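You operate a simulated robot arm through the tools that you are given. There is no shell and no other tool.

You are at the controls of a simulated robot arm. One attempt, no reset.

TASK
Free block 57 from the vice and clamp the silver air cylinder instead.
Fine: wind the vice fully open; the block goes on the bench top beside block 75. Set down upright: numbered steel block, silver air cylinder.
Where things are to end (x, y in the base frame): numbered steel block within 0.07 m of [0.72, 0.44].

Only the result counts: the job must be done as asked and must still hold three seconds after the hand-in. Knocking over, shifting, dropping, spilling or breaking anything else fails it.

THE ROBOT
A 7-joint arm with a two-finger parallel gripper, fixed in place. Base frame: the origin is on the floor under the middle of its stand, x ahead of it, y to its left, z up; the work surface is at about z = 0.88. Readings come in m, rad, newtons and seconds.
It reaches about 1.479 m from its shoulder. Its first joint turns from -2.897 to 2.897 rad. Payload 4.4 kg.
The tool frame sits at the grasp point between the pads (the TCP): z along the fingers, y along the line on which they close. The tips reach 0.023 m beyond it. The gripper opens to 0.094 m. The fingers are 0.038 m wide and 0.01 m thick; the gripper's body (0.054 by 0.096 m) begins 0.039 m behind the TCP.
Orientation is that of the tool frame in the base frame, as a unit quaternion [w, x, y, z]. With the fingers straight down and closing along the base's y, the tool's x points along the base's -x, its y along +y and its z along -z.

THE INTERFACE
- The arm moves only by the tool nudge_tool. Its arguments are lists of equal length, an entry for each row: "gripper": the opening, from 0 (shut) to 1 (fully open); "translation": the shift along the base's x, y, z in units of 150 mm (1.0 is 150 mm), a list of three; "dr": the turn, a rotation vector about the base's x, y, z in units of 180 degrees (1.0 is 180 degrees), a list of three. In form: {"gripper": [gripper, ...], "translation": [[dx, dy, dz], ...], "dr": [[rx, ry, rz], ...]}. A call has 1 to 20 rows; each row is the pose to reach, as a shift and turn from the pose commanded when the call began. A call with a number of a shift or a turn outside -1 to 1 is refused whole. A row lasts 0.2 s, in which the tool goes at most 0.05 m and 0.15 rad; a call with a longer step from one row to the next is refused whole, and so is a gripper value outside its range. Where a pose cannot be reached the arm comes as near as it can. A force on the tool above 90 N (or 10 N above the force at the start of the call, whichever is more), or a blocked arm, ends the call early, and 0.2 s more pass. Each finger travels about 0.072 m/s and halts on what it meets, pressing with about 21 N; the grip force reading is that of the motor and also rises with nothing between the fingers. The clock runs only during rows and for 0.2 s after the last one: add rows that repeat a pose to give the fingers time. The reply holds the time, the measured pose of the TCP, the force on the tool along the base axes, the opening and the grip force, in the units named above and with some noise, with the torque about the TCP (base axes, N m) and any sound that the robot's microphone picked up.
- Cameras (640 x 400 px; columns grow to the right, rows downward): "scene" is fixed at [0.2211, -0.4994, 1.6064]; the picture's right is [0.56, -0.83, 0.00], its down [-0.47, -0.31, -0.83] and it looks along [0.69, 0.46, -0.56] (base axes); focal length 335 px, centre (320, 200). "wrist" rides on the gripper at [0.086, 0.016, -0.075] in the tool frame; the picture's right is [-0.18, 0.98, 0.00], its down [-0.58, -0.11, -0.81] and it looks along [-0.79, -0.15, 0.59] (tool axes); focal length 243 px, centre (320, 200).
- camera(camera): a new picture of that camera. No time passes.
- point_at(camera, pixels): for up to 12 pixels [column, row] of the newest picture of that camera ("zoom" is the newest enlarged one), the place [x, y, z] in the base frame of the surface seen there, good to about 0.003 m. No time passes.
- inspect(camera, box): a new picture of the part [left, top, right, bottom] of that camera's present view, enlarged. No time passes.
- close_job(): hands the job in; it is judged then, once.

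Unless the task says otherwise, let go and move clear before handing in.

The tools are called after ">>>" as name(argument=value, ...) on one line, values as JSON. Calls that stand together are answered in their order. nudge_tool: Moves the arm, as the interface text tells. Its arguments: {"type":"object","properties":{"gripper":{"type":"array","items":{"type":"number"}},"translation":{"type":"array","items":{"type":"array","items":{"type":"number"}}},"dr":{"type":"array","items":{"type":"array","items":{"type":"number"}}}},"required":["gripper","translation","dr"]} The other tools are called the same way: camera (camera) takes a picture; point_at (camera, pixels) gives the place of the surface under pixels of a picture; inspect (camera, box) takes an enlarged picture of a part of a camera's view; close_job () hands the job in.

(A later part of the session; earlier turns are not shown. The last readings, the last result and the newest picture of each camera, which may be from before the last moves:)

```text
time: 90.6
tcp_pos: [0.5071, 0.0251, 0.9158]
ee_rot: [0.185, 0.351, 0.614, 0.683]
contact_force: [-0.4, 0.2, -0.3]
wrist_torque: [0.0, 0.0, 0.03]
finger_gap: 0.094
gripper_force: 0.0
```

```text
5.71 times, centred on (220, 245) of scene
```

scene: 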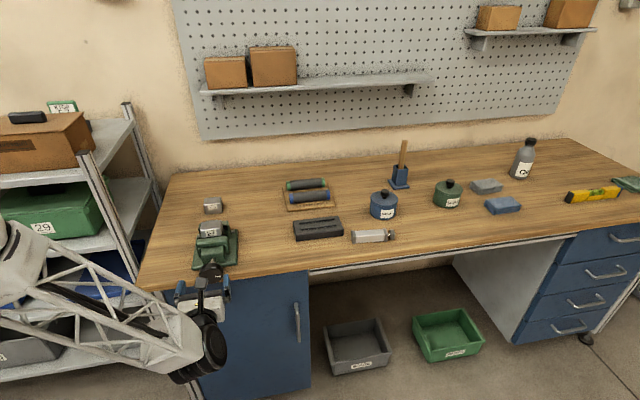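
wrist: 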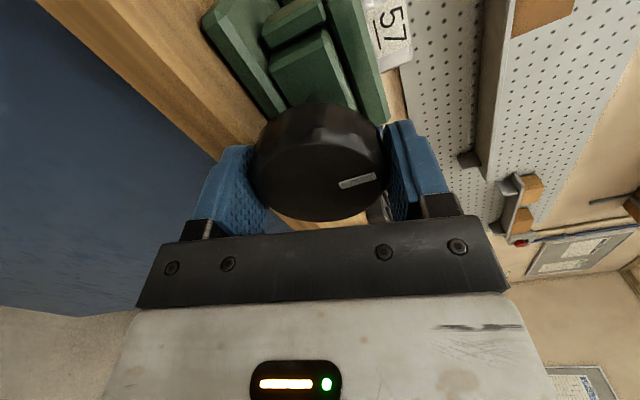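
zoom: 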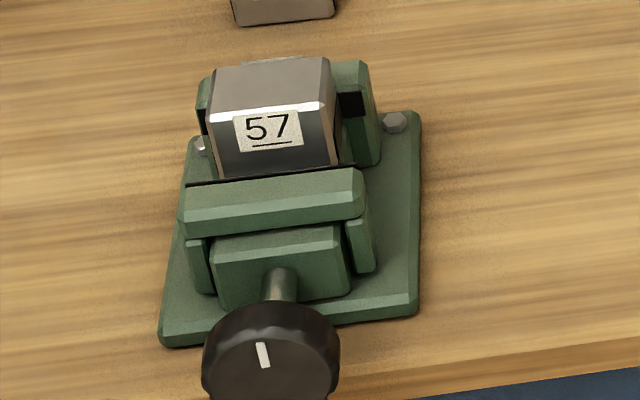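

The knob mark is steady at 12 o'clock and block 57 stands free between the jaws. I'll roll the hand back to camera-up while rising.

>>> nudge_tool(gripper=[1, 1, 1, 1, 1, 1, 1, 1, 1, 1, 1], translation=[[0, 0, 0.1], [0, 0, 0.2], [0, 0, 0.3], [0, 0, 0.4], [0, 0, 0.5], [0, 0, 0.6], [0, 0, 0.7], [0, 0, 0.8], [0, 0, 0.9], [0, 0, 1.0], [0, 0, 1.0]], dr=[[0.0297, 0.0297, 0], [0.0594, 0.0594, 0], [0.0891, 0.0891, 0], [0.1188, 0.1188, 0], [0.1485, 0.1485, 0], [0.1782, 0.1782, 0], [0.2079, 0.2079, 0], [0.2376, 0.2376, 0], [0.2673, 0.2673, 0], [0.297, 0.297, 0], [0.297, 0.297, 0]])

>>> camera(camera="wrist")

```text
time: 93.0
tcp_pos: [0.5074, 0.024, 1.0643]
ee_rot: [-0.272, 0.655, 0.268, 0.653]
contact_force: [-0.2, -0.4, 0.0]
wrist_torque: [0.03, 0.01, 0.01]
finger_gap: 0.0942
gripper_force: 0.2
```

```text
taken
```

wrist: 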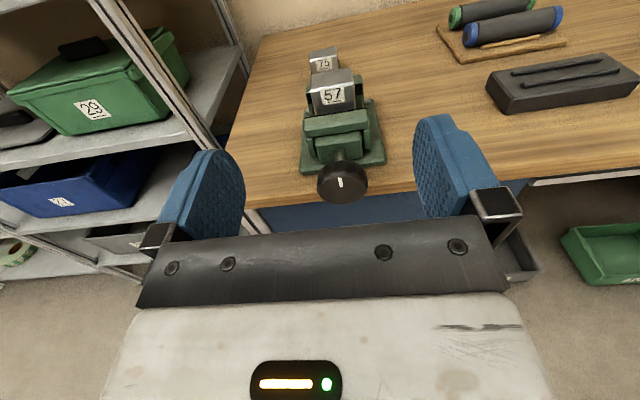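

The vice and block are clearly visible ahead. I'll rise further while pitching the hand down to vertical.

>>> nudge_tool(gripper=[1, 1, 1, 1, 1, 1, 1, 1, 1, 1, 1, 1, 1, 1], translation=[[0, 0, 0.2], [0, 0, 0.4], [0, 0, 0.6], [0, 0, 0.8], [0, 0, 0.9], [0, 0, 0.9], [0, 0, 0.9], [0, 0, 0.9], [0, 0, 0.9], [0, 0, 0.9], [0, 0, 0.9], [0, 0, 0.9], [0, 0, 0.9], [0, 0, 0.9]], dr=[[0, 0, 0], [-0.0295, 0.0295, 0], [-0.0589, 0.0589, 0], [-0.0884, 0.0884, 0], [-0.1179, 0.1179, 0], [-0.1473, 0.1473, 0], [-0.1768, 0.1768, 0], [-0.2063, 0.2063, 0], [-0.2357, 0.2357, 0], [-0.2652, 0.2652, 0], [-0.2947, 0.2947, 0], [-0.3241, 0.3241, 0], [-0.3536, 0.3536, 0], [-0.3536, 0.3536, 0]])

>>> camera(camera="scene")

>>> camera(camera="wrist")

```text
time: 96.0
tcp_pos: [0.506, 0.0247, 1.1998]
ee_rot: [0.0, 0.925, 0.381, -0.001]
contact_force: [0.3, 1.2, 0.0]
wrist_torque: [-0.01, -0.02, 0.0]
finger_gap: 0.0936
gripper_force: 0.0
```

```text
taken
```

scene: 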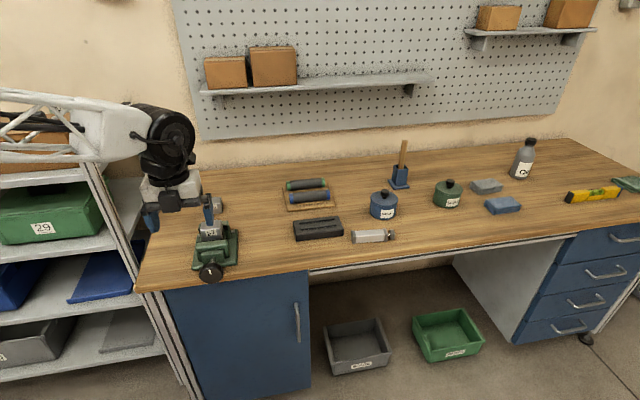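

```text
taken
```

wrist: 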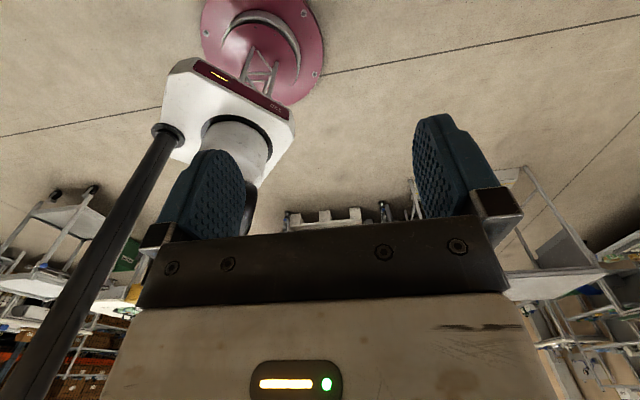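

The hand is vertical and clear. I'll zoom the scene view on block 57 to measure its pose precisely.

>>> inspect(camera="scene", box=[195, 212, 235, 242])

```text
13.33 times, centred on (215, 227) of scene
```

zoom: 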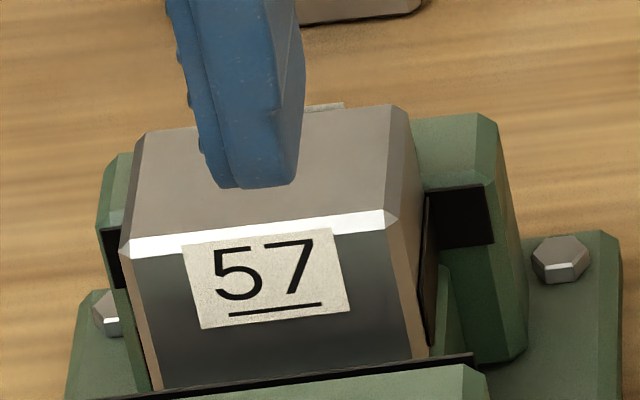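

>>> point_at(camera="zoom", pixels=[[138, 232], [382, 212], [392, 115], [148, 140], [335, 180], [160, 180], [150, 380], [420, 350], [460, 215], [430, 270], [120, 170], [450, 140]])

```text
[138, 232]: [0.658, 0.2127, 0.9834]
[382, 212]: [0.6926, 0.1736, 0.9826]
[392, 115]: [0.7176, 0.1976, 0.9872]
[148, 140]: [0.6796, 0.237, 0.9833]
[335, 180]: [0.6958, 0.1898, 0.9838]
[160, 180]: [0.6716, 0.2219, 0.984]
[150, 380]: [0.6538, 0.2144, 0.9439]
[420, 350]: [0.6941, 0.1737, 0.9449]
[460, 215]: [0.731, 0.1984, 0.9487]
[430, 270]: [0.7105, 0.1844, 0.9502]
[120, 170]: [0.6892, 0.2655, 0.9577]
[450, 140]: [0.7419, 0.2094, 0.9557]
```

Block 57's top centre is at about (0.687,0.206), top z≈0.984, sides parallel to the vice. I'll move above it at z=1.2 with closing along the jaws' direction.

>>> nudge_tool(gripper=[1, 1, 1, 1, 1, 1], translation=[[0.16, 0.16, 0], [0.32, 0.32, 0], [0.48, 0.48, 0], [0.64, 0.64, 0], [0.8, 0.8, 0], [0.8, 0.8, 0]], dr=[[0, 0, 0], [0, 0, 0], [0, 0, 0], [0, 0, 0], [0, 0, 0], [0, 0, 0]])

>>> nudge_tool(gripper=[1, 1, 1, 1, 1], translation=[[0.13, 0.13, -0.1], [0.26, 0.26, -0.25], [0.4, 0.405, -0.4], [0.4, 0.405, -0.6], [0.4, 0.405, -0.6]], dr=[[0, 0, 0], [0, 0, 0], [0, 0, 0], [0, 0, 0], [0, 0, 0]])

>>> camera(camera="wrist")

>>> inspect(camera="scene", box=[160, 180, 288, 280])

```text
time: 97.4
tcp_pos: [0.6245, 0.1437, 1.2014]
ee_rot: [0.001, 0.924, 0.381, 0.0]
contact_force: [0.0, 0.7, 0.7]
wrist_torque: [0.0, -0.02, 0.02]
finger_gap: 0.0939
gripper_force: 0.1
```

```text
time: 98.6
tcp_pos: [0.6867, 0.2061, 1.1105]
ee_rot: [0.0, 0.924, 0.381, 0.0]
contact_force: [-0.7, -0.3, -0.4]
wrist_torque: [-0.02, -0.02, 0.0]
finger_gap: 0.0941
gripper_force: 0.1
```

```text
taken
```

wrist: 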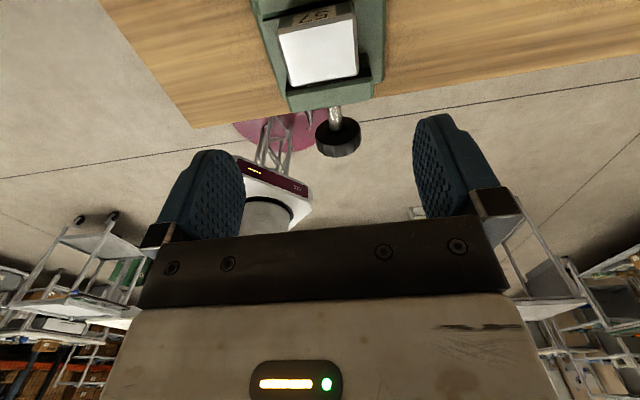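

```text
4.00 times, centred on (224, 230) of scene
```

zoom: 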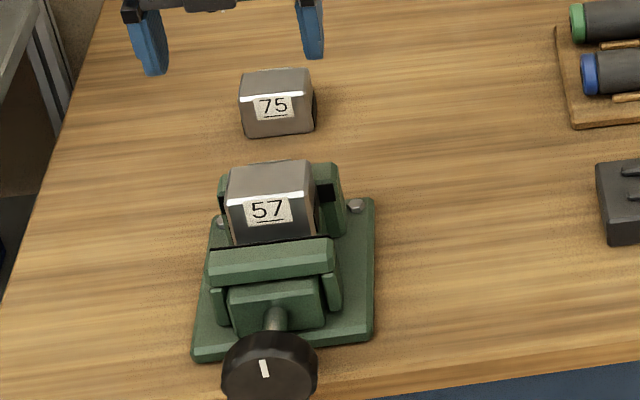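

The wrist view shows block 57 at the top (318,40). I'll zoom there to measure it from this side too.

>>> inspect(camera="wrist", box=[240, 0, 400, 100])

```text
4.00 times, centred on (320, 50) of wrist
```

zoom: 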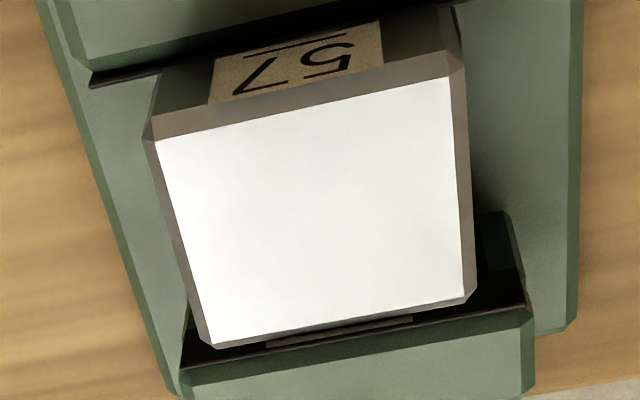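

>>> point_at(camera="zoom", pixels=[[165, 145], [443, 84], [458, 292], [214, 338], [310, 215], [200, 375], [525, 315], [110, 60], [400, 5], [345, 330], [500, 290], [520, 200]])

```text
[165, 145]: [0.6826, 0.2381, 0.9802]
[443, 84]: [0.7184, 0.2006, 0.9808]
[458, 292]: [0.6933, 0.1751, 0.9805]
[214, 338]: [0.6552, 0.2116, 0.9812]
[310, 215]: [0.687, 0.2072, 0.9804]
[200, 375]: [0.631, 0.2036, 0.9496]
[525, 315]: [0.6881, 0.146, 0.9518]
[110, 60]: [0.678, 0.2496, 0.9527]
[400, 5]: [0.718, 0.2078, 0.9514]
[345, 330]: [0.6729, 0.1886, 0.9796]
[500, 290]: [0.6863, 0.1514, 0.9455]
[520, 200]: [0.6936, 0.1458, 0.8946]
```

From both views the block's centre is (0.6876,0.2062) and its top z≈0.982, with 15 mm clearance to the front jaw. I'll descend to TCP z≈0.976 around its ends.

>>> nudge_tool(gripper=[1, 1, 1, 1, 1, 1, 1], translation=[[0.005, 0, -0.2], [0.005, 0, -0.4], [0.005, 0, -0.6], [0.005, 0, -0.75], [0.005, 0, -0.85], [0.005, 0, -0.9], [0.005, 0, -0.9]], dr=[[0, 0, 0], [0, 0, 0], [0, 0, 0], [0, 0, 0], [0, 0, 0], [0, 0, 0], [0, 0, 0]])

>>> camera(camera="wrist")

>>> inspect(camera="scene", box=[170, 180, 270, 270])

```text
time: 100.2
tcp_pos: [0.6879, 0.2046, 0.9754]
ee_rot: [0.0, 0.924, 0.381, 0.001]
contact_force: [-0.3, 0.5, -0.6]
wrist_torque: [-0.03, 0.03, -0.02]
finger_gap: 0.094
gripper_force: 0.1
```

```text
taken
```

wrist: 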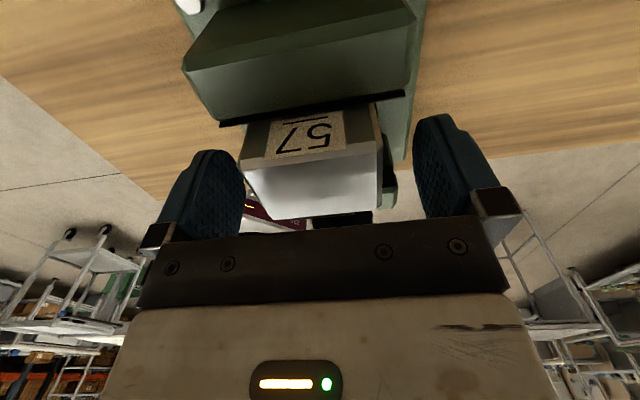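

```text
4.44 times, centred on (220, 225) of scene
```

zoom: 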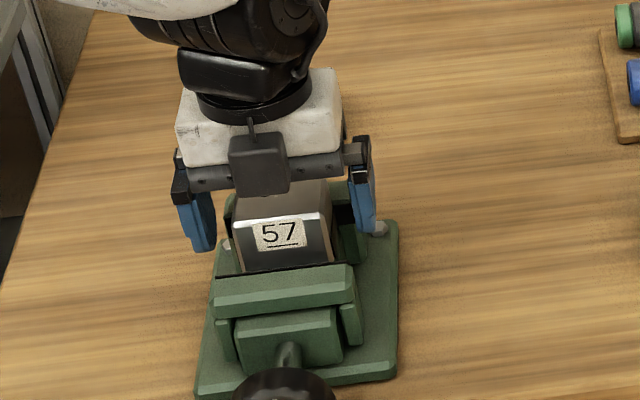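

The fingers straddle block 57 evenly (left finger at zoom (200,220), right at (362,200)). I'll close on it.

>>> nudge_tool(gripper=[0.7, 0.5, 0.3, 0.2, 0.2, 0.2], translation=[[0, 0, 0], [0, 0, 0], [0, 0, 0], [0, 0, 0], [0, 0, 0], [0, 0, 0]], dr=[[0, 0, 0], [0, 0, 0], [0, 0, 0], [0, 0, 0], [0, 0, 0], [0, 0, 0]])

>>> camera(camera="wrist")

```text
time: 101.6
tcp_pos: [0.6881, 0.2031, 0.975]
ee_rot: [0.0, 0.925, 0.381, 0.0]
contact_force: [0.6, 0.1, 0.7]
wrist_torque: [-0.02, -0.07, 0.06]
finger_gap: 0.0598
gripper_force: 21.3
```

```text
taken
```

wrist: 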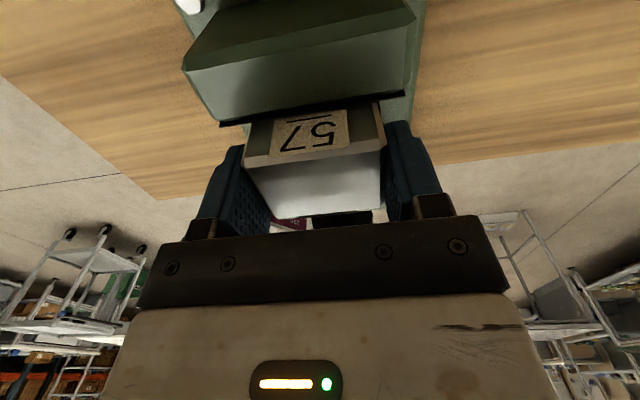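

The block is gripped (opening 0.0598 m, 21 N, no side load). I'll lift it slowly straight up.

>>> nudge_tool(gripper=[0.2, 0.2, 0.2, 0.2, 0.2, 0.2, 0.2], translation=[[0, 0, 0.04], [0, 0, 0.1], [0, 0, 0.2], [0, 0, 0.33], [0, 0, 0.5], [0, 0, 0.66], [0, 0, 0.66]], dr=[[0, 0, 0], [0, 0, 0], [0, 0, 0], [0, 0, 0], [0, 0, 0], [0, 0, 0], [0, 0, 0]])

>>> inspect(camera="scene", box=[160, 170, 272, 270])

```text
time: 103.2
tcp_pos: [0.6893, 0.204, 1.0742]
ee_rot: [0.001, 0.925, 0.381, -0.001]
contact_force: [0.0, -0.6, -2.7]
wrist_torque: [0.01, -0.03, 0.0]
finger_gap: 0.0598
gripper_force: 21.1
```

```text
4.00 times, centred on (216, 220) of scene
```

zoom: 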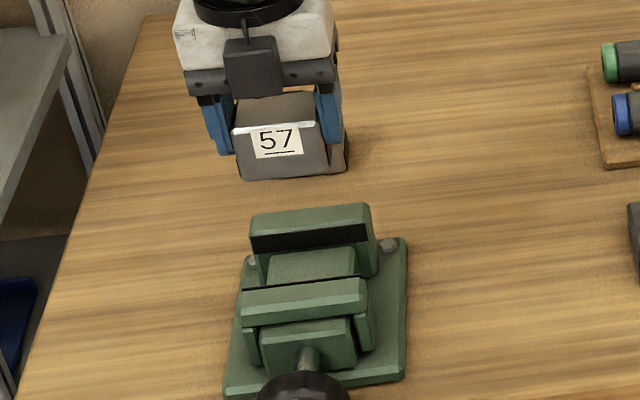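

Block 57 is lifted cleanly and the vice shows open jaws with black pads. I'll carry it across to above (0.72, 0.44) at a safe height.

>>> nudge_tool(gripper=[0.2, 0.2, 0.2, 0.2, 0.2, 0.2, 0.2], translation=[[0.02, 0.1, 0.1], [0.04, 0.25, 0.2], [0.06, 0.4, 0.3], [0.08, 0.6, 0.3], [0.09, 0.8, 0.3], [0.1, 1.0, 0.3], [0.1, 1.0, 0.3]], dr=[[0, 0, 0], [0, 0, 0], [0, 0, 0], [0, 0, 0], [0, 0, 0], [0, 0, 0], [0, 0, 0]])

>>> nudge_tool(gripper=[0.2, 0.2, 0.2, 0.2, 0.2, 0.2, 0.2], translation=[[0.03, 0.15, 0], [0.06, 0.3, 0], [0.1, 0.45, -0.1], [0.11, 0.575, -0.3], [0.11, 0.575, -0.5], [0.11, 0.575, -0.7], [0.11, 0.575, -0.7]], dr=[[0, 0, 0], [0, 0, 0], [0, 0, 0], [0, 0, 0], [0, 0, 0], [0, 0, 0], [0, 0, 0]])

>>> inspect(camera="scene", box=[130, 160, 258, 260])

```text
time: 104.8
tcp_pos: [0.7039, 0.3566, 1.1196]
ee_rot: [0.001, 0.924, 0.381, -0.001]
contact_force: [0.6, -0.2, -3.0]
wrist_torque: [-0.01, -0.02, -0.02]
finger_gap: 0.0599
gripper_force: 20.8
```

```text
time: 106.4
tcp_pos: [0.7193, 0.4414, 1.0139]
ee_rot: [0.0, 0.925, 0.381, 0.0]
contact_force: [0.6, 0.4, -4.2]
wrist_torque: [0.01, -0.03, -0.01]
finger_gap: 0.0598
gripper_force: 21.1
```

```text
4.00 times, centred on (194, 210) of scene
```

zoom: 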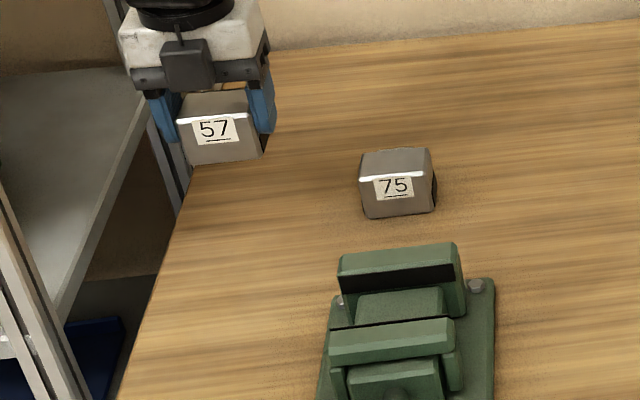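

The block hangs above the target. I'll check the landing spot and the bench's left edge with the depth query before lowering.

>>> point_at(camera="zoom", pixels=[[256, 248], [175, 250], [165, 260], [230, 220], [280, 270], [395, 185], [215, 150], [240, 155]])

```text
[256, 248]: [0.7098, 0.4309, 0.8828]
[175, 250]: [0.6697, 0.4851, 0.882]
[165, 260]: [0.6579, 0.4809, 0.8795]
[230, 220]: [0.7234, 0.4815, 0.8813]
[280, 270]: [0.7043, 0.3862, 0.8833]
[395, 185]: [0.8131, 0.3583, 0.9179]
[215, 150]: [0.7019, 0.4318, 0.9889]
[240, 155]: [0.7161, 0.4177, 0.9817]
```

The spot is clear, bench z≈0.882, edge about 4 cm away. I'll lower to just above contact.

>>> nudge_tool(gripper=[0.2, 0.2, 0.2, 0.2, 0.2, 0.2], translation=[[0, 0, -0.15], [0, 0, -0.3], [0, 0, -0.43], [0, 0, -0.53], [0, 0, -0.58], [0, 0, -0.58]], dr=[[0, 0, 0], [0, 0, 0], [0, 0, 0], [0, 0, 0], [0, 0, 0], [0, 0, 0]])

>>> inspect(camera="scene", box=[150, 190, 220, 245])

```text
time: 107.8
tcp_pos: [0.7174, 0.4429, 0.9275]
ee_rot: [0.001, 0.924, 0.381, -0.001]
contact_force: [0.1, -0.3, -2.8]
wrist_torque: [0.0, -0.01, 0.0]
finger_gap: 0.0599
gripper_force: 20.9
```

```text
7.27 times, centred on (185, 218) of scene
```

zoom: 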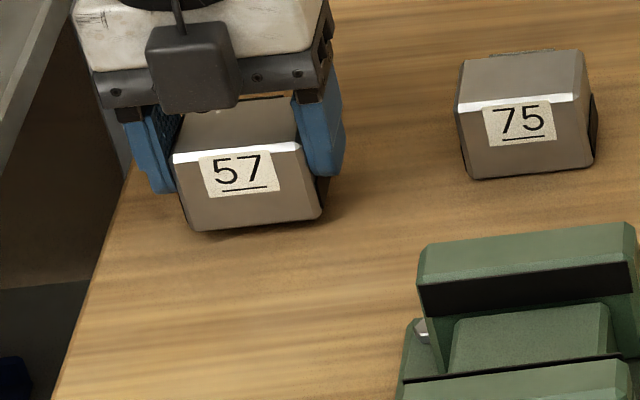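

There's still a thin gap under the block. I'll creep down in small steps and watch the vertical force.

>>> nudge_tool(gripper=[0.2, 0.2, 0.2, 0.2], translation=[[0, 0, -0.01], [0, 0, -0.02], [0, 0, -0.03], [0, 0, -0.03]], dr=[[0, 0, 0], [0, 0, 0], [0, 0, 0], [0, 0, 0]])

>>> nudge_tool(gripper=[0.2, 0.2, 0.2], translation=[[0, 0, -0.01], [0, 0, -0.015], [0, 0, -0.015]], dr=[[0, 0, 0], [0, 0, 0], [0, 0, 0]])

```text
time: 108.8
tcp_pos: [0.7199, 0.4421, 0.9239]
ee_rot: [0.0, 0.925, 0.381, 0.0]
contact_force: [0.2, 0.6, -2.8]
wrist_torque: [-0.01, -0.02, -0.02]
finger_gap: 0.06
gripper_force: 21.1
```

```text
time: 109.6
tcp_pos: [0.7179, 0.4418, 0.9204]
ee_rot: [0.001, 0.925, 0.381, 0.001]
contact_force: [-0.7, -0.4, -3.2]
wrist_torque: [0.0, 0.0, -0.03]
finger_gap: 0.0599
gripper_force: 21.3
```

No contact yet at z=0.920 (still carrying 3 N). I'll creep further.

>>> nudge_tool(gripper=[0.2, 0.2, 0.2], translation=[[0, 0, -0.008], [0, 0, -0.012], [0, 0, -0.012]], dr=[[0, 0, 0], [0, 0, 0], [0, 0, 0]])

>>> inspect(camera="scene", box=[160, 205, 200, 235])

```text
time: 110.4
tcp_pos: [0.719, 0.4412, 0.9211]
ee_rot: [-0.001, 0.925, 0.381, 0.0]
contact_force: [0.8, -4.0, 7.1]
wrist_torque: [-0.26, 0.23, 0.08]
finger_gap: 0.0598
gripper_force: 21.4
```

```text
13.33 times, centred on (180, 220) of scene
```

zoom: 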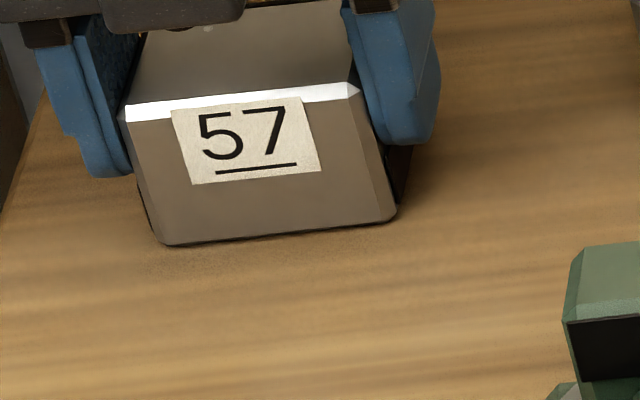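

The block is on the bench (vertical force went from −3 to +7 N). I'll open the fingers gradually and then rise.

>>> nudge_tool(gripper=[0.66, 0.72, 0.85, 1, 1, 1], translation=[[0, 0, 0], [0, 0, 0], [0, 0, 0], [0, 0, 0], [0, 0, 0], [0, 0, 0]], dr=[[0, 0, 0], [0, 0, 0], [0, 0, 0], [0, 0, 0], [0, 0, 0], [0, 0, 0]])

>>> nudge_tool(gripper=[1, 1, 1, 1, 1, 1], translation=[[0, 0, 0.08], [0, 0, 0.2], [0, 0, 0.4], [0, 0, 0.65], [0, 0, 0.95], [0, 0, 0.95]], dr=[[0, 0, 0], [0, 0, 0], [0, 0, 0], [0, 0, 0], [0, 0, 0], [0, 0, 0]])

>>> inspect(camera="scene", box=[140, 180, 252, 270])

```text
time: 111.8
tcp_pos: [0.7188, 0.4429, 0.9205]
ee_rot: [0.0, 0.925, 0.381, 0.0]
contact_force: [-0.1, -0.3, 0.6]
wrist_torque: [-0.03, -0.02, 0.03]
finger_gap: 0.0944
gripper_force: 0.1
```

```text
time: 113.2
tcp_pos: [0.7176, 0.4407, 1.0629]
ee_rot: [0.0, 0.925, 0.381, 0.001]
contact_force: [0.2, 0.4, 0.2]
wrist_torque: [-0.02, -0.03, -0.03]
finger_gap: 0.094
gripper_force: 0.1
```

```text
4.44 times, centred on (196, 225) of scene
```

zoom: 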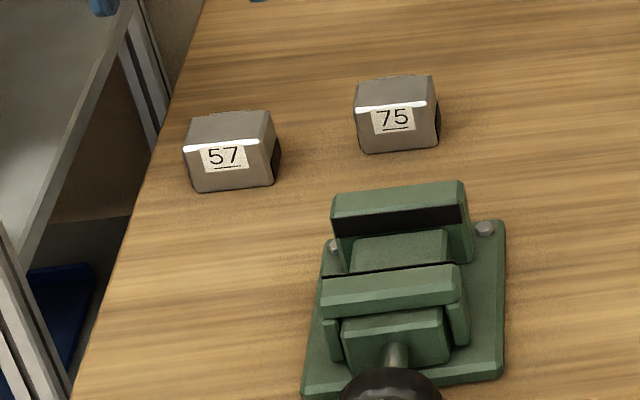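

Block 57 stands upright next to block 75. Now I'll zoom on the open vice to measure the jaws and the bed between them.

>>> inspect(camera="scene", box=[200, 215, 256, 265])

```text
8.00 times, centred on (228, 240) of scene
```

zoom: 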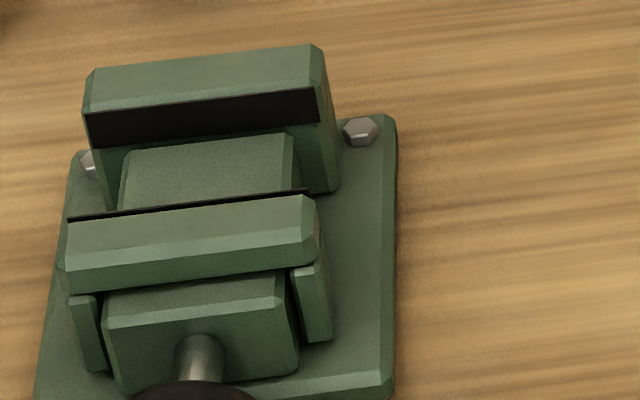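

>>> point_at(camera="zoom", pixels=[[210, 160], [140, 165], [285, 150], [210, 110], [210, 128], [210, 75], [190, 218], [190, 208], [100, 130], [310, 105], [80, 228], [300, 200]])

>>> point_at(camera="zoom", pixels=[[210, 145], [210, 180], [210, 190], [130, 175], [295, 165], [90, 105], [320, 80], [95, 75], [315, 55], [190, 255], [70, 260], [310, 240]])

```text
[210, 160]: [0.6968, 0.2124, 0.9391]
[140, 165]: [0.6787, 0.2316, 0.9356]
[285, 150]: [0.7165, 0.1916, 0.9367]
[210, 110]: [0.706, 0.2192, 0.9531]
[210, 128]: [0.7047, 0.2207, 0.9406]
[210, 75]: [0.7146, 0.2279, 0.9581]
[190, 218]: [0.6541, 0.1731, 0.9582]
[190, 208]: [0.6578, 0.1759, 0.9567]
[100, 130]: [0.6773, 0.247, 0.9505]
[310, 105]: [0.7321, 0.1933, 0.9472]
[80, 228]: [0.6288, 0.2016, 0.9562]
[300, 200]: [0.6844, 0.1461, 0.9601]
```

```text
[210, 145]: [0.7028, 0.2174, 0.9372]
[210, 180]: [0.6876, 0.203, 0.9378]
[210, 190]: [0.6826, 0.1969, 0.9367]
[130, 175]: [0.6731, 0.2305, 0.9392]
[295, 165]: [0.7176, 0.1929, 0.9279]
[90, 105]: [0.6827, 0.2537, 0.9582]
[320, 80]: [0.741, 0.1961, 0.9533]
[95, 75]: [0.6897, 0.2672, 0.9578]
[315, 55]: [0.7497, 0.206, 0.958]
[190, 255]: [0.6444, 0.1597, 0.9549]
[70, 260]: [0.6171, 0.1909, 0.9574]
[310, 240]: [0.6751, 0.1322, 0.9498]
```

The vice gap is s≈0.5925 to 0.654 (about 61 mm) with the bed at z≈0.9375 and jaw tops at 0.958. Next is the cylinder: I'll check heights of items near the travel path first.

>>> camera(camera="scene")

>>> point_at(camera="scene", pixels=[[404, 143], [400, 175], [383, 193], [383, 205], [305, 197], [318, 225], [448, 183], [355, 235], [392, 236]])

```text
taken
```

scene: 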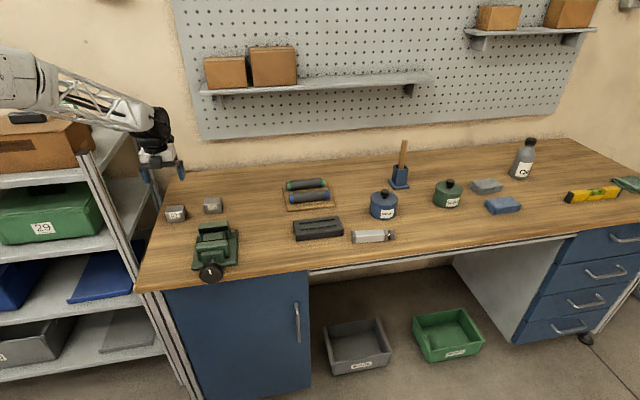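

```text
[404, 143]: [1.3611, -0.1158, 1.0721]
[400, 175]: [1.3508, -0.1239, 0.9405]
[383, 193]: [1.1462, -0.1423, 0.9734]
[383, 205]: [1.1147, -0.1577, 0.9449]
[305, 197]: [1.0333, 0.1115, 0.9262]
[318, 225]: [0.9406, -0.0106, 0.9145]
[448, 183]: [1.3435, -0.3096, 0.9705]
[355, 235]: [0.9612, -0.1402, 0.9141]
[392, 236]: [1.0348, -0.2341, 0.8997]
```

The tallest thing near the path is the stick at x=1.36 (z 1.07), well beyond it; the grease jar is about 7 cm past the cylinder. I'll rise and travel toward the cylinder while yawing the hand.

>>> nudge_tool(gripper=[1, 1, 1, 1, 1, 1, 1, 1], translation=[[0, 0, 0.3], [0.02, -0.1, 0.6], [0.08, -0.3, 0.85], [0.15, -0.5, 0.92], [0.22, -0.7, 0.92], [0.29, -0.85, 0.92], [0.35, -1.0, 0.92], [0.35, -1.0, 0.92]], dr=[[0, 0, 0], [0, 0, 0.04], [0, 0, 0.08], [0, 0, 0.12], [0, 0, 0.16], [0, 0, 0.2], [0, 0, 0.24], [0, 0, 0.24]])

>>> nudge_tool(gripper=[1, 1, 1, 1, 1, 1, 1, 1], translation=[[0.08, -0.2, 0], [0.16, -0.4, 0], [0.24, -0.6, 0], [0.32, -0.8, 0], [0.4, -1.0, 0], [0.4, -1.0, 0], [0.4, -1.0, 0], [0.4, -1.0, 0]], dr=[[0, 0, 0.04], [0, 0, 0.08], [0, 0, 0.12], [0, 0, 0.16], [0, 0, 0.2], [0, 0, 0.2405], [0, 0, 0.2405], [0, 0, 0.2405]])

```text
time: 115.0
tcp_pos: [0.7718, 0.2905, 1.1997]
ee_rot: [0.0, 0.719, 0.695, 0.0]
contact_force: [-0.1, -0.1, -0.6]
wrist_torque: [0.01, 0.03, 0.01]
finger_gap: 0.0944
gripper_force: 0.0
```

```text
time: 116.8
tcp_pos: [0.8306, 0.1431, 1.1996]
ee_rot: [0.0, 0.412, 0.911, 0.0]
contact_force: [-0.7, 0.2, 0.9]
wrist_torque: [-0.02, 0.02, -0.01]
finger_gap: 0.0939
gripper_force: 0.0
```

The yaw is now 131.3° as planned. I'll continue travelling to above the cylinder.

>>> nudge_tool(gripper=[1, 1, 1, 1, 1, 1], translation=[[0.1, -0.2, 0], [0.2, -0.4, 0], [0.3, -0.6, 0], [0.4, -0.8, 0], [0.5, -1.0, 0], [0.5, -1.0, 0]], dr=[[0, 0, 0], [0, 0, 0], [0, 0, 0], [0, 0, 0], [0, 0, 0], [0, 0, 0]])

>>> nudge_tool(gripper=[1, 1, 1, 1, 1, 1], translation=[[0.1, -0.2, 0], [0.2, -0.4, -0.1], [0.3, -0.6, -0.2], [0.4, -0.8, -0.3], [0.5, -1.0, -0.4], [0.5, -1.0, -0.4]], dr=[[0, 0, 0], [0, 0, 0], [0, 0, 0], [0, 0, 0], [0, 0, 0], [0, 0, 0]])

>>> camera(camera="wrist")

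>>> camera(camera="scene")

```text
time: 118.2
tcp_pos: [0.907, -0.0109, 1.1985]
ee_rot: [0.0, 0.412, 0.911, -0.001]
contact_force: [0.0, -1.1, 0.2]
wrist_torque: [0.03, -0.04, 0.0]
finger_gap: 0.0939
gripper_force: 0.0
```

```text
time: 119.6
tcp_pos: [0.982, -0.1604, 1.1376]
ee_rot: [-0.001, 0.413, 0.911, 0.0]
contact_force: [0.5, 1.4, -0.4]
wrist_torque: [0.03, 0.02, 0.0]
finger_gap: 0.0941
gripper_force: 0.0
```

```text
taken
```

wrist: 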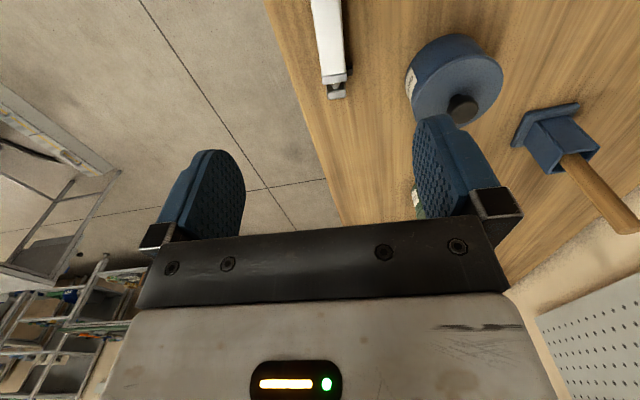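

```text
taken
```

scene: 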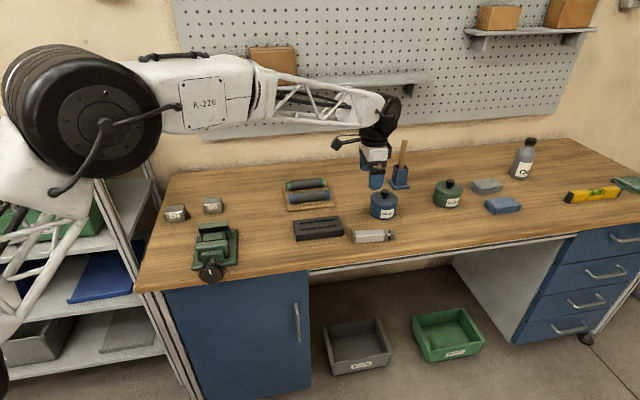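

The cylinder is visible at the top of the wrist view (333,50). I'll measure it in both views.

>>> inspect(camera="wrist", box=[270, 0, 400, 110])

>>> point_at(camera="wrist", pixels=[[313, 3], [340, 3], [320, 72], [348, 70], [335, 35], [318, 40], [344, 40], [336, 92], [325, 92], [345, 92], [321, 80], [349, 78]])

```text
3.64 times, centred on (335, 55) of wrist
```

zoom: 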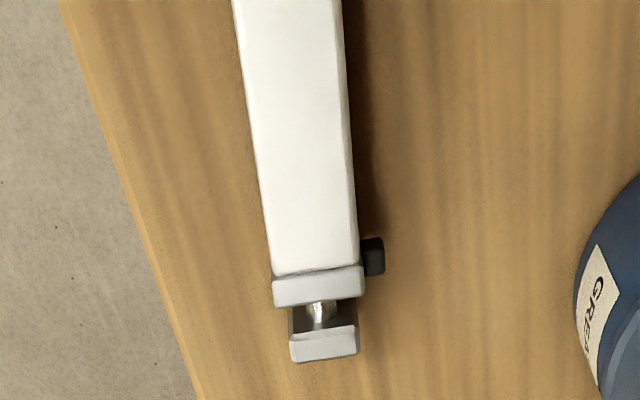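

```text
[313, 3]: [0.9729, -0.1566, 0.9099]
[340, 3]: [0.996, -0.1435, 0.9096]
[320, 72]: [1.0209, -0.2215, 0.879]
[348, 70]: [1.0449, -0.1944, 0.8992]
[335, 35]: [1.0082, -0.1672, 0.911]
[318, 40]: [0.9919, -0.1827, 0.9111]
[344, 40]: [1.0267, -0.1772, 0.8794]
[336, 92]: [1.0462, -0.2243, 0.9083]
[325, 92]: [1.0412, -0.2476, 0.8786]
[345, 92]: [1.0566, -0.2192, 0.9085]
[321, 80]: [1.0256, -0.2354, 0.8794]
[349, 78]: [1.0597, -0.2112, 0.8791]
```

There's a black port fitting on the cylinder's far side near the rod end. I'll measure it and the body edges in the zoom.

>>> point_at(camera="zoom", pixels=[[372, 245], [376, 270], [372, 257], [270, 275], [360, 265], [275, 295], [360, 285], [245, 60], [335, 60], [290, 150], [320, 255], [325, 350]])

>>> inspect(camera="scene", box=[340, 215, 404, 255])

```text
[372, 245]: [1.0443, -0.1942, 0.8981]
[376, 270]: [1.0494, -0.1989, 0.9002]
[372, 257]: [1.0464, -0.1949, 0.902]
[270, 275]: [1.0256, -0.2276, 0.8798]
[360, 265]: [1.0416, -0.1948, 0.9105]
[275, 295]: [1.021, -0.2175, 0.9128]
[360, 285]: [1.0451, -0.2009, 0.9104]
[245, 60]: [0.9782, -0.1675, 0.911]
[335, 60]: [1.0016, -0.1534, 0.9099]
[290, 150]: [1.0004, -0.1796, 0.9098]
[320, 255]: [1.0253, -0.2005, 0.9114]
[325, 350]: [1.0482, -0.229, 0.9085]
```

```text
10.00 times, centred on (372, 235) of scene
```

zoom: 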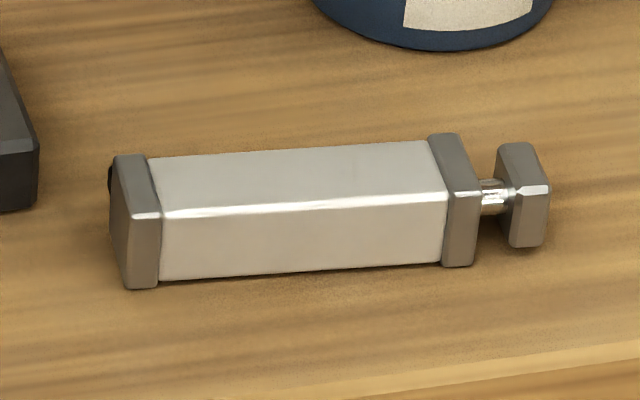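

The cylinder body is about 0.03 m square and 0.09 m long between caps, centred at (0.9987,−0.169), axis at −48.5°. I'll centre above it, set the opening to ~0.06 and descend partway.

>>> nudge_tool(gripper=[0.8, 0.65, 0.65, 0.65, 0.65, 0.65], translation=[[0.06, -0.03, -0.1], [0.111, -0.057, -0.3], [0.111, -0.057, -0.55], [0.111, -0.057, -0.8], [0.111, -0.057, -1.0], [0.111, -0.057, -1.0]], dr=[[0, 0, 0], [0, 0, 0], [0, 0, 0], [0, 0, 0], [0, 0, 0], [0, 0, 0]])

>>> camera(camera="wrist")

>>> inspect(camera="scene", box=[330, 190, 420, 260])

```text
time: 121.0
tcp_pos: [0.9987, -0.1686, 0.987]
ee_rot: [0.0, 0.412, 0.911, 0.0]
contact_force: [1.0, 0.0, 0.3]
wrist_torque: [-0.01, -0.02, -0.02]
finger_gap: 0.0609
gripper_force: 0.0
```

```text
taken
```

wrist: 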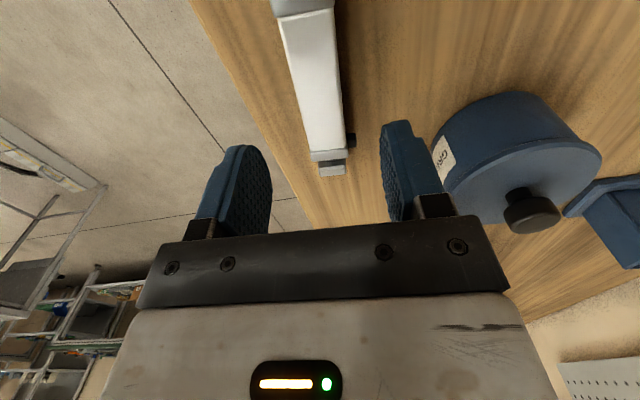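

```text
5.71 times, centred on (375, 225) of scene
```

zoom: 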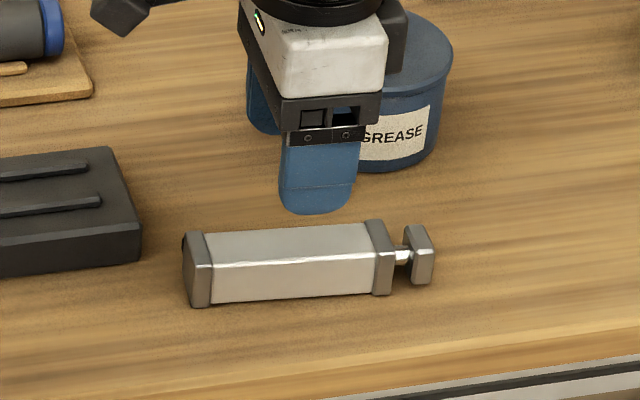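

The cylinder lies between the fingers, and the jar is clear. I'll check the body position once more from this closer wrist view.

>>> inspect(camera="wrist", box=[250, 0, 410, 180])

```text
2.22 times, centred on (330, 90) of wrist
```

zoom: 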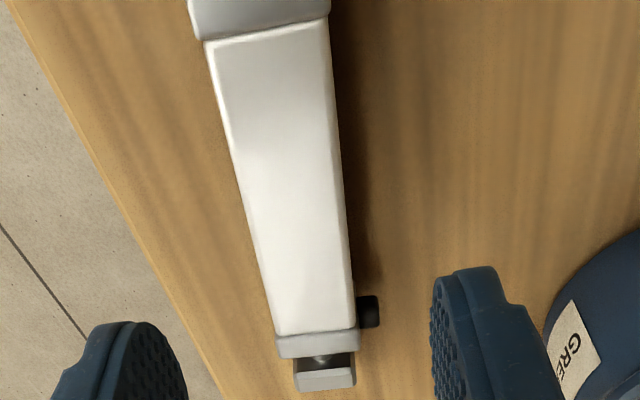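

>>> point_at(camera="zoom", pixels=[[212, 45], [325, 25], [245, 190], [340, 180], [278, 328], [352, 322], [282, 340], [355, 335], [265, 33], [315, 328], [285, 190], [368, 312]])

```text
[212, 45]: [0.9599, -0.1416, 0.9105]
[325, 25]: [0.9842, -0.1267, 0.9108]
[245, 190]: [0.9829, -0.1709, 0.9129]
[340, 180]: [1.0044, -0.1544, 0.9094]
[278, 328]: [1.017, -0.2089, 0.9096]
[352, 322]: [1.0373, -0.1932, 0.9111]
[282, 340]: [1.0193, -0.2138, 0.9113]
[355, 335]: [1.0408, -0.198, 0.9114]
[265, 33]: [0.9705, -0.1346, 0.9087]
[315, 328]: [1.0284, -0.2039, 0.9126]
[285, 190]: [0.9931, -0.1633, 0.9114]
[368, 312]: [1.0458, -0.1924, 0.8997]
```

The body centre from this view is (0.9996,−0.1676), within 1.5 mm of the TCP. I'll descend to TCP z≈0.920 and close gently.

>>> nudge_tool(gripper=[0.65, 0.65, 0.65, 0.65, 0.65], translation=[[0.004, 0.004, -0.15], [0.004, 0.004, -0.3], [0.004, 0.004, -0.4], [0.004, 0.004, -0.447], [0.004, 0.004, -0.447]], dr=[[0, 0, 0], [0, 0, 0], [0, 0, 0], [0, 0, 0], [0, 0, 0]])

>>> nudge_tool(gripper=[0.45, 0.35, 0.25, 0.2, 0.15, 0.15], translation=[[0, 0, 0], [0, 0, 0], [0, 0, 0], [0, 0, 0], [0, 0, 0], [0, 0, 0]], dr=[[0, 0, 0], [0, 0, 0], [0, 0, 0], [0, 0, 0], [0, 0, 0], [0, 0, 0]])

>>> camera(camera="wrist")

>>> inspect(camera="scene", box=[330, 190, 420, 260])

```text
time: 122.2
tcp_pos: [0.9994, -0.1661, 0.923]
ee_rot: [0.0, 0.412, 0.911, 0.001]
contact_force: [0.0, 0.4, 0.1]
wrist_torque: [-0.03, -0.02, 0.01]
finger_gap: 0.0611
gripper_force: 0.1
```

```text
time: 123.6
tcp_pos: [0.998, -0.166, 0.9224]
ee_rot: [0.0, 0.412, 0.911, 0.0]
contact_force: [0.2, -1.3, 0.2]
wrist_torque: [-0.02, 0.03, 0.05]
finger_gap: 0.0318
gripper_force: 21.3
```

```text
taken
```

wrist: 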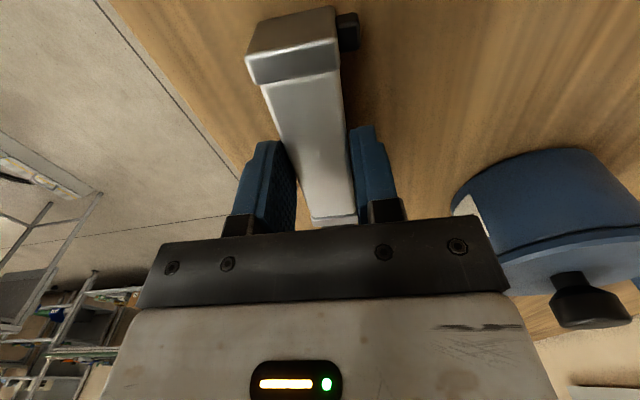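

```text
5.71 times, centred on (375, 225) of scene
```

zoom: 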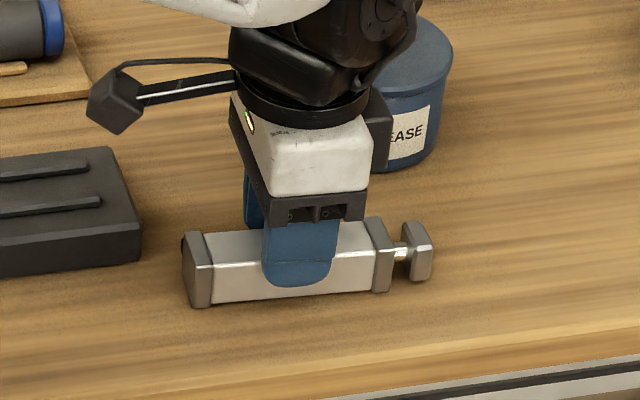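

The cylinder is gripped (opening 0.0318 m, 21 N). I'll lift it slowly.

>>> nudge_tool(gripper=[0.15, 0.15, 0.15, 0.15, 0.15, 0.15, 0.15], translation=[[0, 0, 0.04], [0, 0, 0.12], [0, 0, 0.25], [0, 0, 0.45], [0, 0, 0.7], [0, 0, 1.0], [0, 0, 1.0]], dr=[[0, 0, 0], [0, 0, 0], [0, 0, 0], [0, 0, 0], [0, 0, 0], [0, 0, 0], [0, 0, 0]])

>>> inspect(camera="scene", box=[330, 140, 430, 220])

```text
time: 125.2
tcp_pos: [0.9969, -0.1664, 1.0724]
ee_rot: [-0.001, 0.412, 0.911, 0.0]
contact_force: [-0.3, 0.2, -2.4]
wrist_torque: [0.01, 0.01, 0.05]
finger_gap: 0.0315
gripper_force: 21.3
```

```text
5.00 times, centred on (380, 180) of scene
```

zoom: 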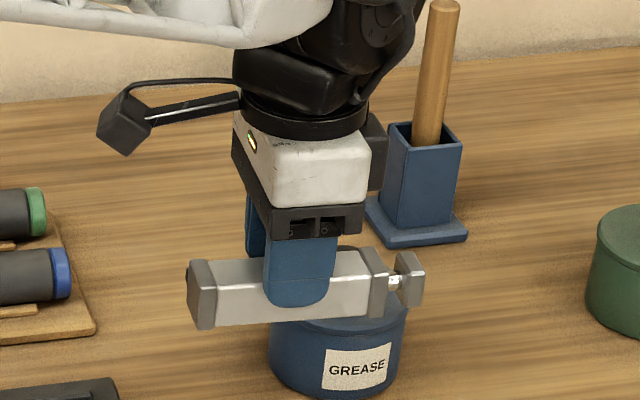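

It lifted level, about 0.25 kg. I'll carry it toward the vice, aligning the yaw to 45° on the way.

>>> nudge_tool(gripper=[0.15, 0.15, 0.15, 0.15, 0.15, 0.15, 0.15], translation=[[-0.08, 0.1, 0.15], [-0.2, 0.24, 0.3], [-0.34, 0.4, 0.4], [-0.48, 0.56, 0.4], [-0.62, 0.72, 0.4], [-0.75, 0.87, 0.4], [-0.75, 0.87, 0.4]], dr=[[0, 0, 0.004], [0, 0, 0.008], [0, 0, 0.012], [0, 0, 0.016], [0, 0, 0.0206], [0, 0, 0.0206], [0, 0, 0.0206]])

>>> nudge_tool(gripper=[0.15, 0.15, 0.15, 0.15, 0.15, 0.15, 0.15], translation=[[-0.12, 0.14, 0], [-0.25, 0.29, 0], [-0.38, 0.44, 0], [-0.51, 0.59, 0], [-0.63, 0.73, 0], [-0.75, 0.87, 0], [-0.75, 0.87, 0]], dr=[[0, 0, 0], [0, 0, 0], [0, 0, 0], [0, 0, 0], [0, 0, 0], [0, 0, 0], [0, 0, 0]])

```text
time: 126.8
tcp_pos: [0.8841, -0.035, 1.1324]
ee_rot: [0.001, 0.383, 0.924, 0.0]
contact_force: [-0.3, 0.2, -1.9]
wrist_torque: [0.02, 0.01, 0.01]
finger_gap: 0.0319
gripper_force: 21.4
```

```text
time: 128.4
tcp_pos: [0.7732, 0.0964, 1.1311]
ee_rot: [0.0, 0.383, 0.924, 0.0]
contact_force: [-0.4, -0.1, -3.0]
wrist_torque: [0.03, 0.02, 0.0]
finger_gap: 0.0317
gripper_force: 20.7
```

Orientation is exactly 135° now. I'll finish the move to above the vice gap and look.

>>> nudge_tool(gripper=[0.15, 0.15, 0.15, 0.15, 0.15, 0.15, 0.15], translation=[[-0.12, 0.14, 0], [-0.24, 0.28, 0], [-0.37, 0.42, 0], [-0.49, 0.56, 0], [-0.6, 0.687, -0.1], [-0.6, 0.687, -0.4], [-0.6, 0.687, -0.4]], dr=[[0, 0, 0], [0, 0, 0], [0, 0, 0], [0, 0, 0], [0, 0, 0], [0, 0, 0], [0, 0, 0]])

>>> camera(camera="wrist")

>>> inspect(camera="scene", box=[160, 170, 272, 280])

```text
time: 130.0
tcp_pos: [0.684, 0.1976, 1.0712]
ee_rot: [-0.001, 0.383, 0.924, 0.001]
contact_force: [-0.6, 0.4, -2.2]
wrist_torque: [0.04, 0.03, 0.0]
finger_gap: 0.0316
gripper_force: 20.7
```

```text
taken
```

wrist: 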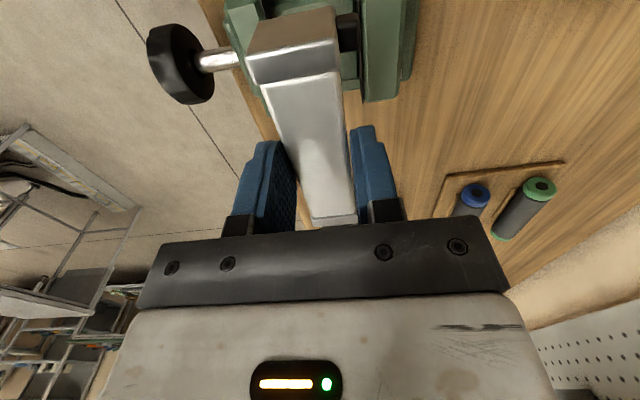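

```text
3.64 times, centred on (216, 225) of scene
```

zoom: 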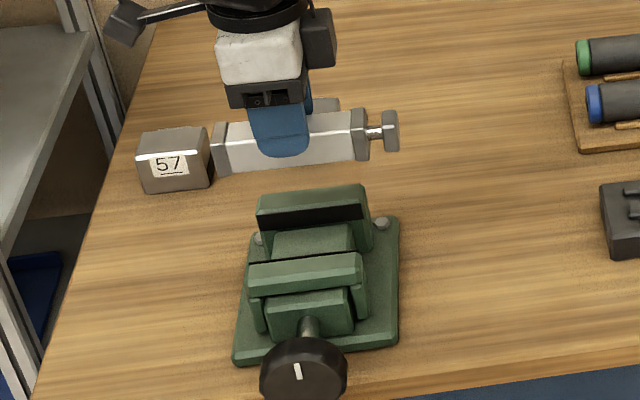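

The cylinder hangs above the vice, parallel to the jaws. I'll measure the body ends relative to the jaws' centre before lowering.

>>> inspect(camera="scene", box=[190, 190, 246, 230])

```text
10.00 times, centred on (218, 210) of scene
```

zoom: 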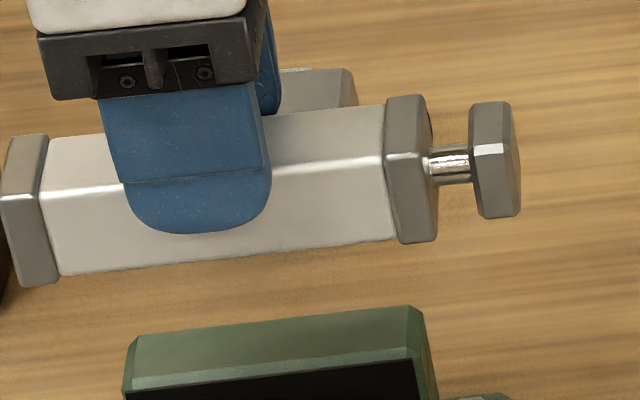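

>>> point_at(camera="zoom", pixels=[[48, 200], [55, 265], [390, 170], [396, 232], [8, 205], [22, 280], [428, 235], [420, 165], [50, 150], [385, 120], [200, 250], [515, 210]])

>>> inspect(camera="wrist", box=[140, 0, 420, 130])

```text
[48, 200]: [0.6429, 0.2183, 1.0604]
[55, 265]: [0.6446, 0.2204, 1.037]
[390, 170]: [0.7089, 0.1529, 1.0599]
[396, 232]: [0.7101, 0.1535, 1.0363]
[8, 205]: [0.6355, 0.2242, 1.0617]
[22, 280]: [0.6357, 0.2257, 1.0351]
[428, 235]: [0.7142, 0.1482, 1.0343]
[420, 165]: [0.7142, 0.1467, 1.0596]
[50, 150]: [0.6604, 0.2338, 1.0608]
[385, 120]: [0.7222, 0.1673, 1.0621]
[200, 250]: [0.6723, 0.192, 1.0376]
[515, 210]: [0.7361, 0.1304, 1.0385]
```

```text
2.29 times, centred on (280, 65) of wrist
```

zoom: 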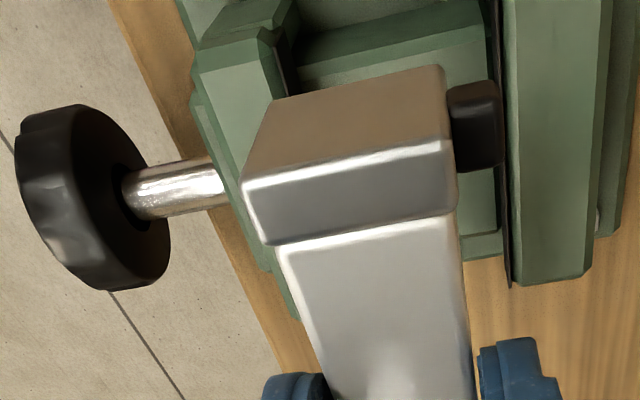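

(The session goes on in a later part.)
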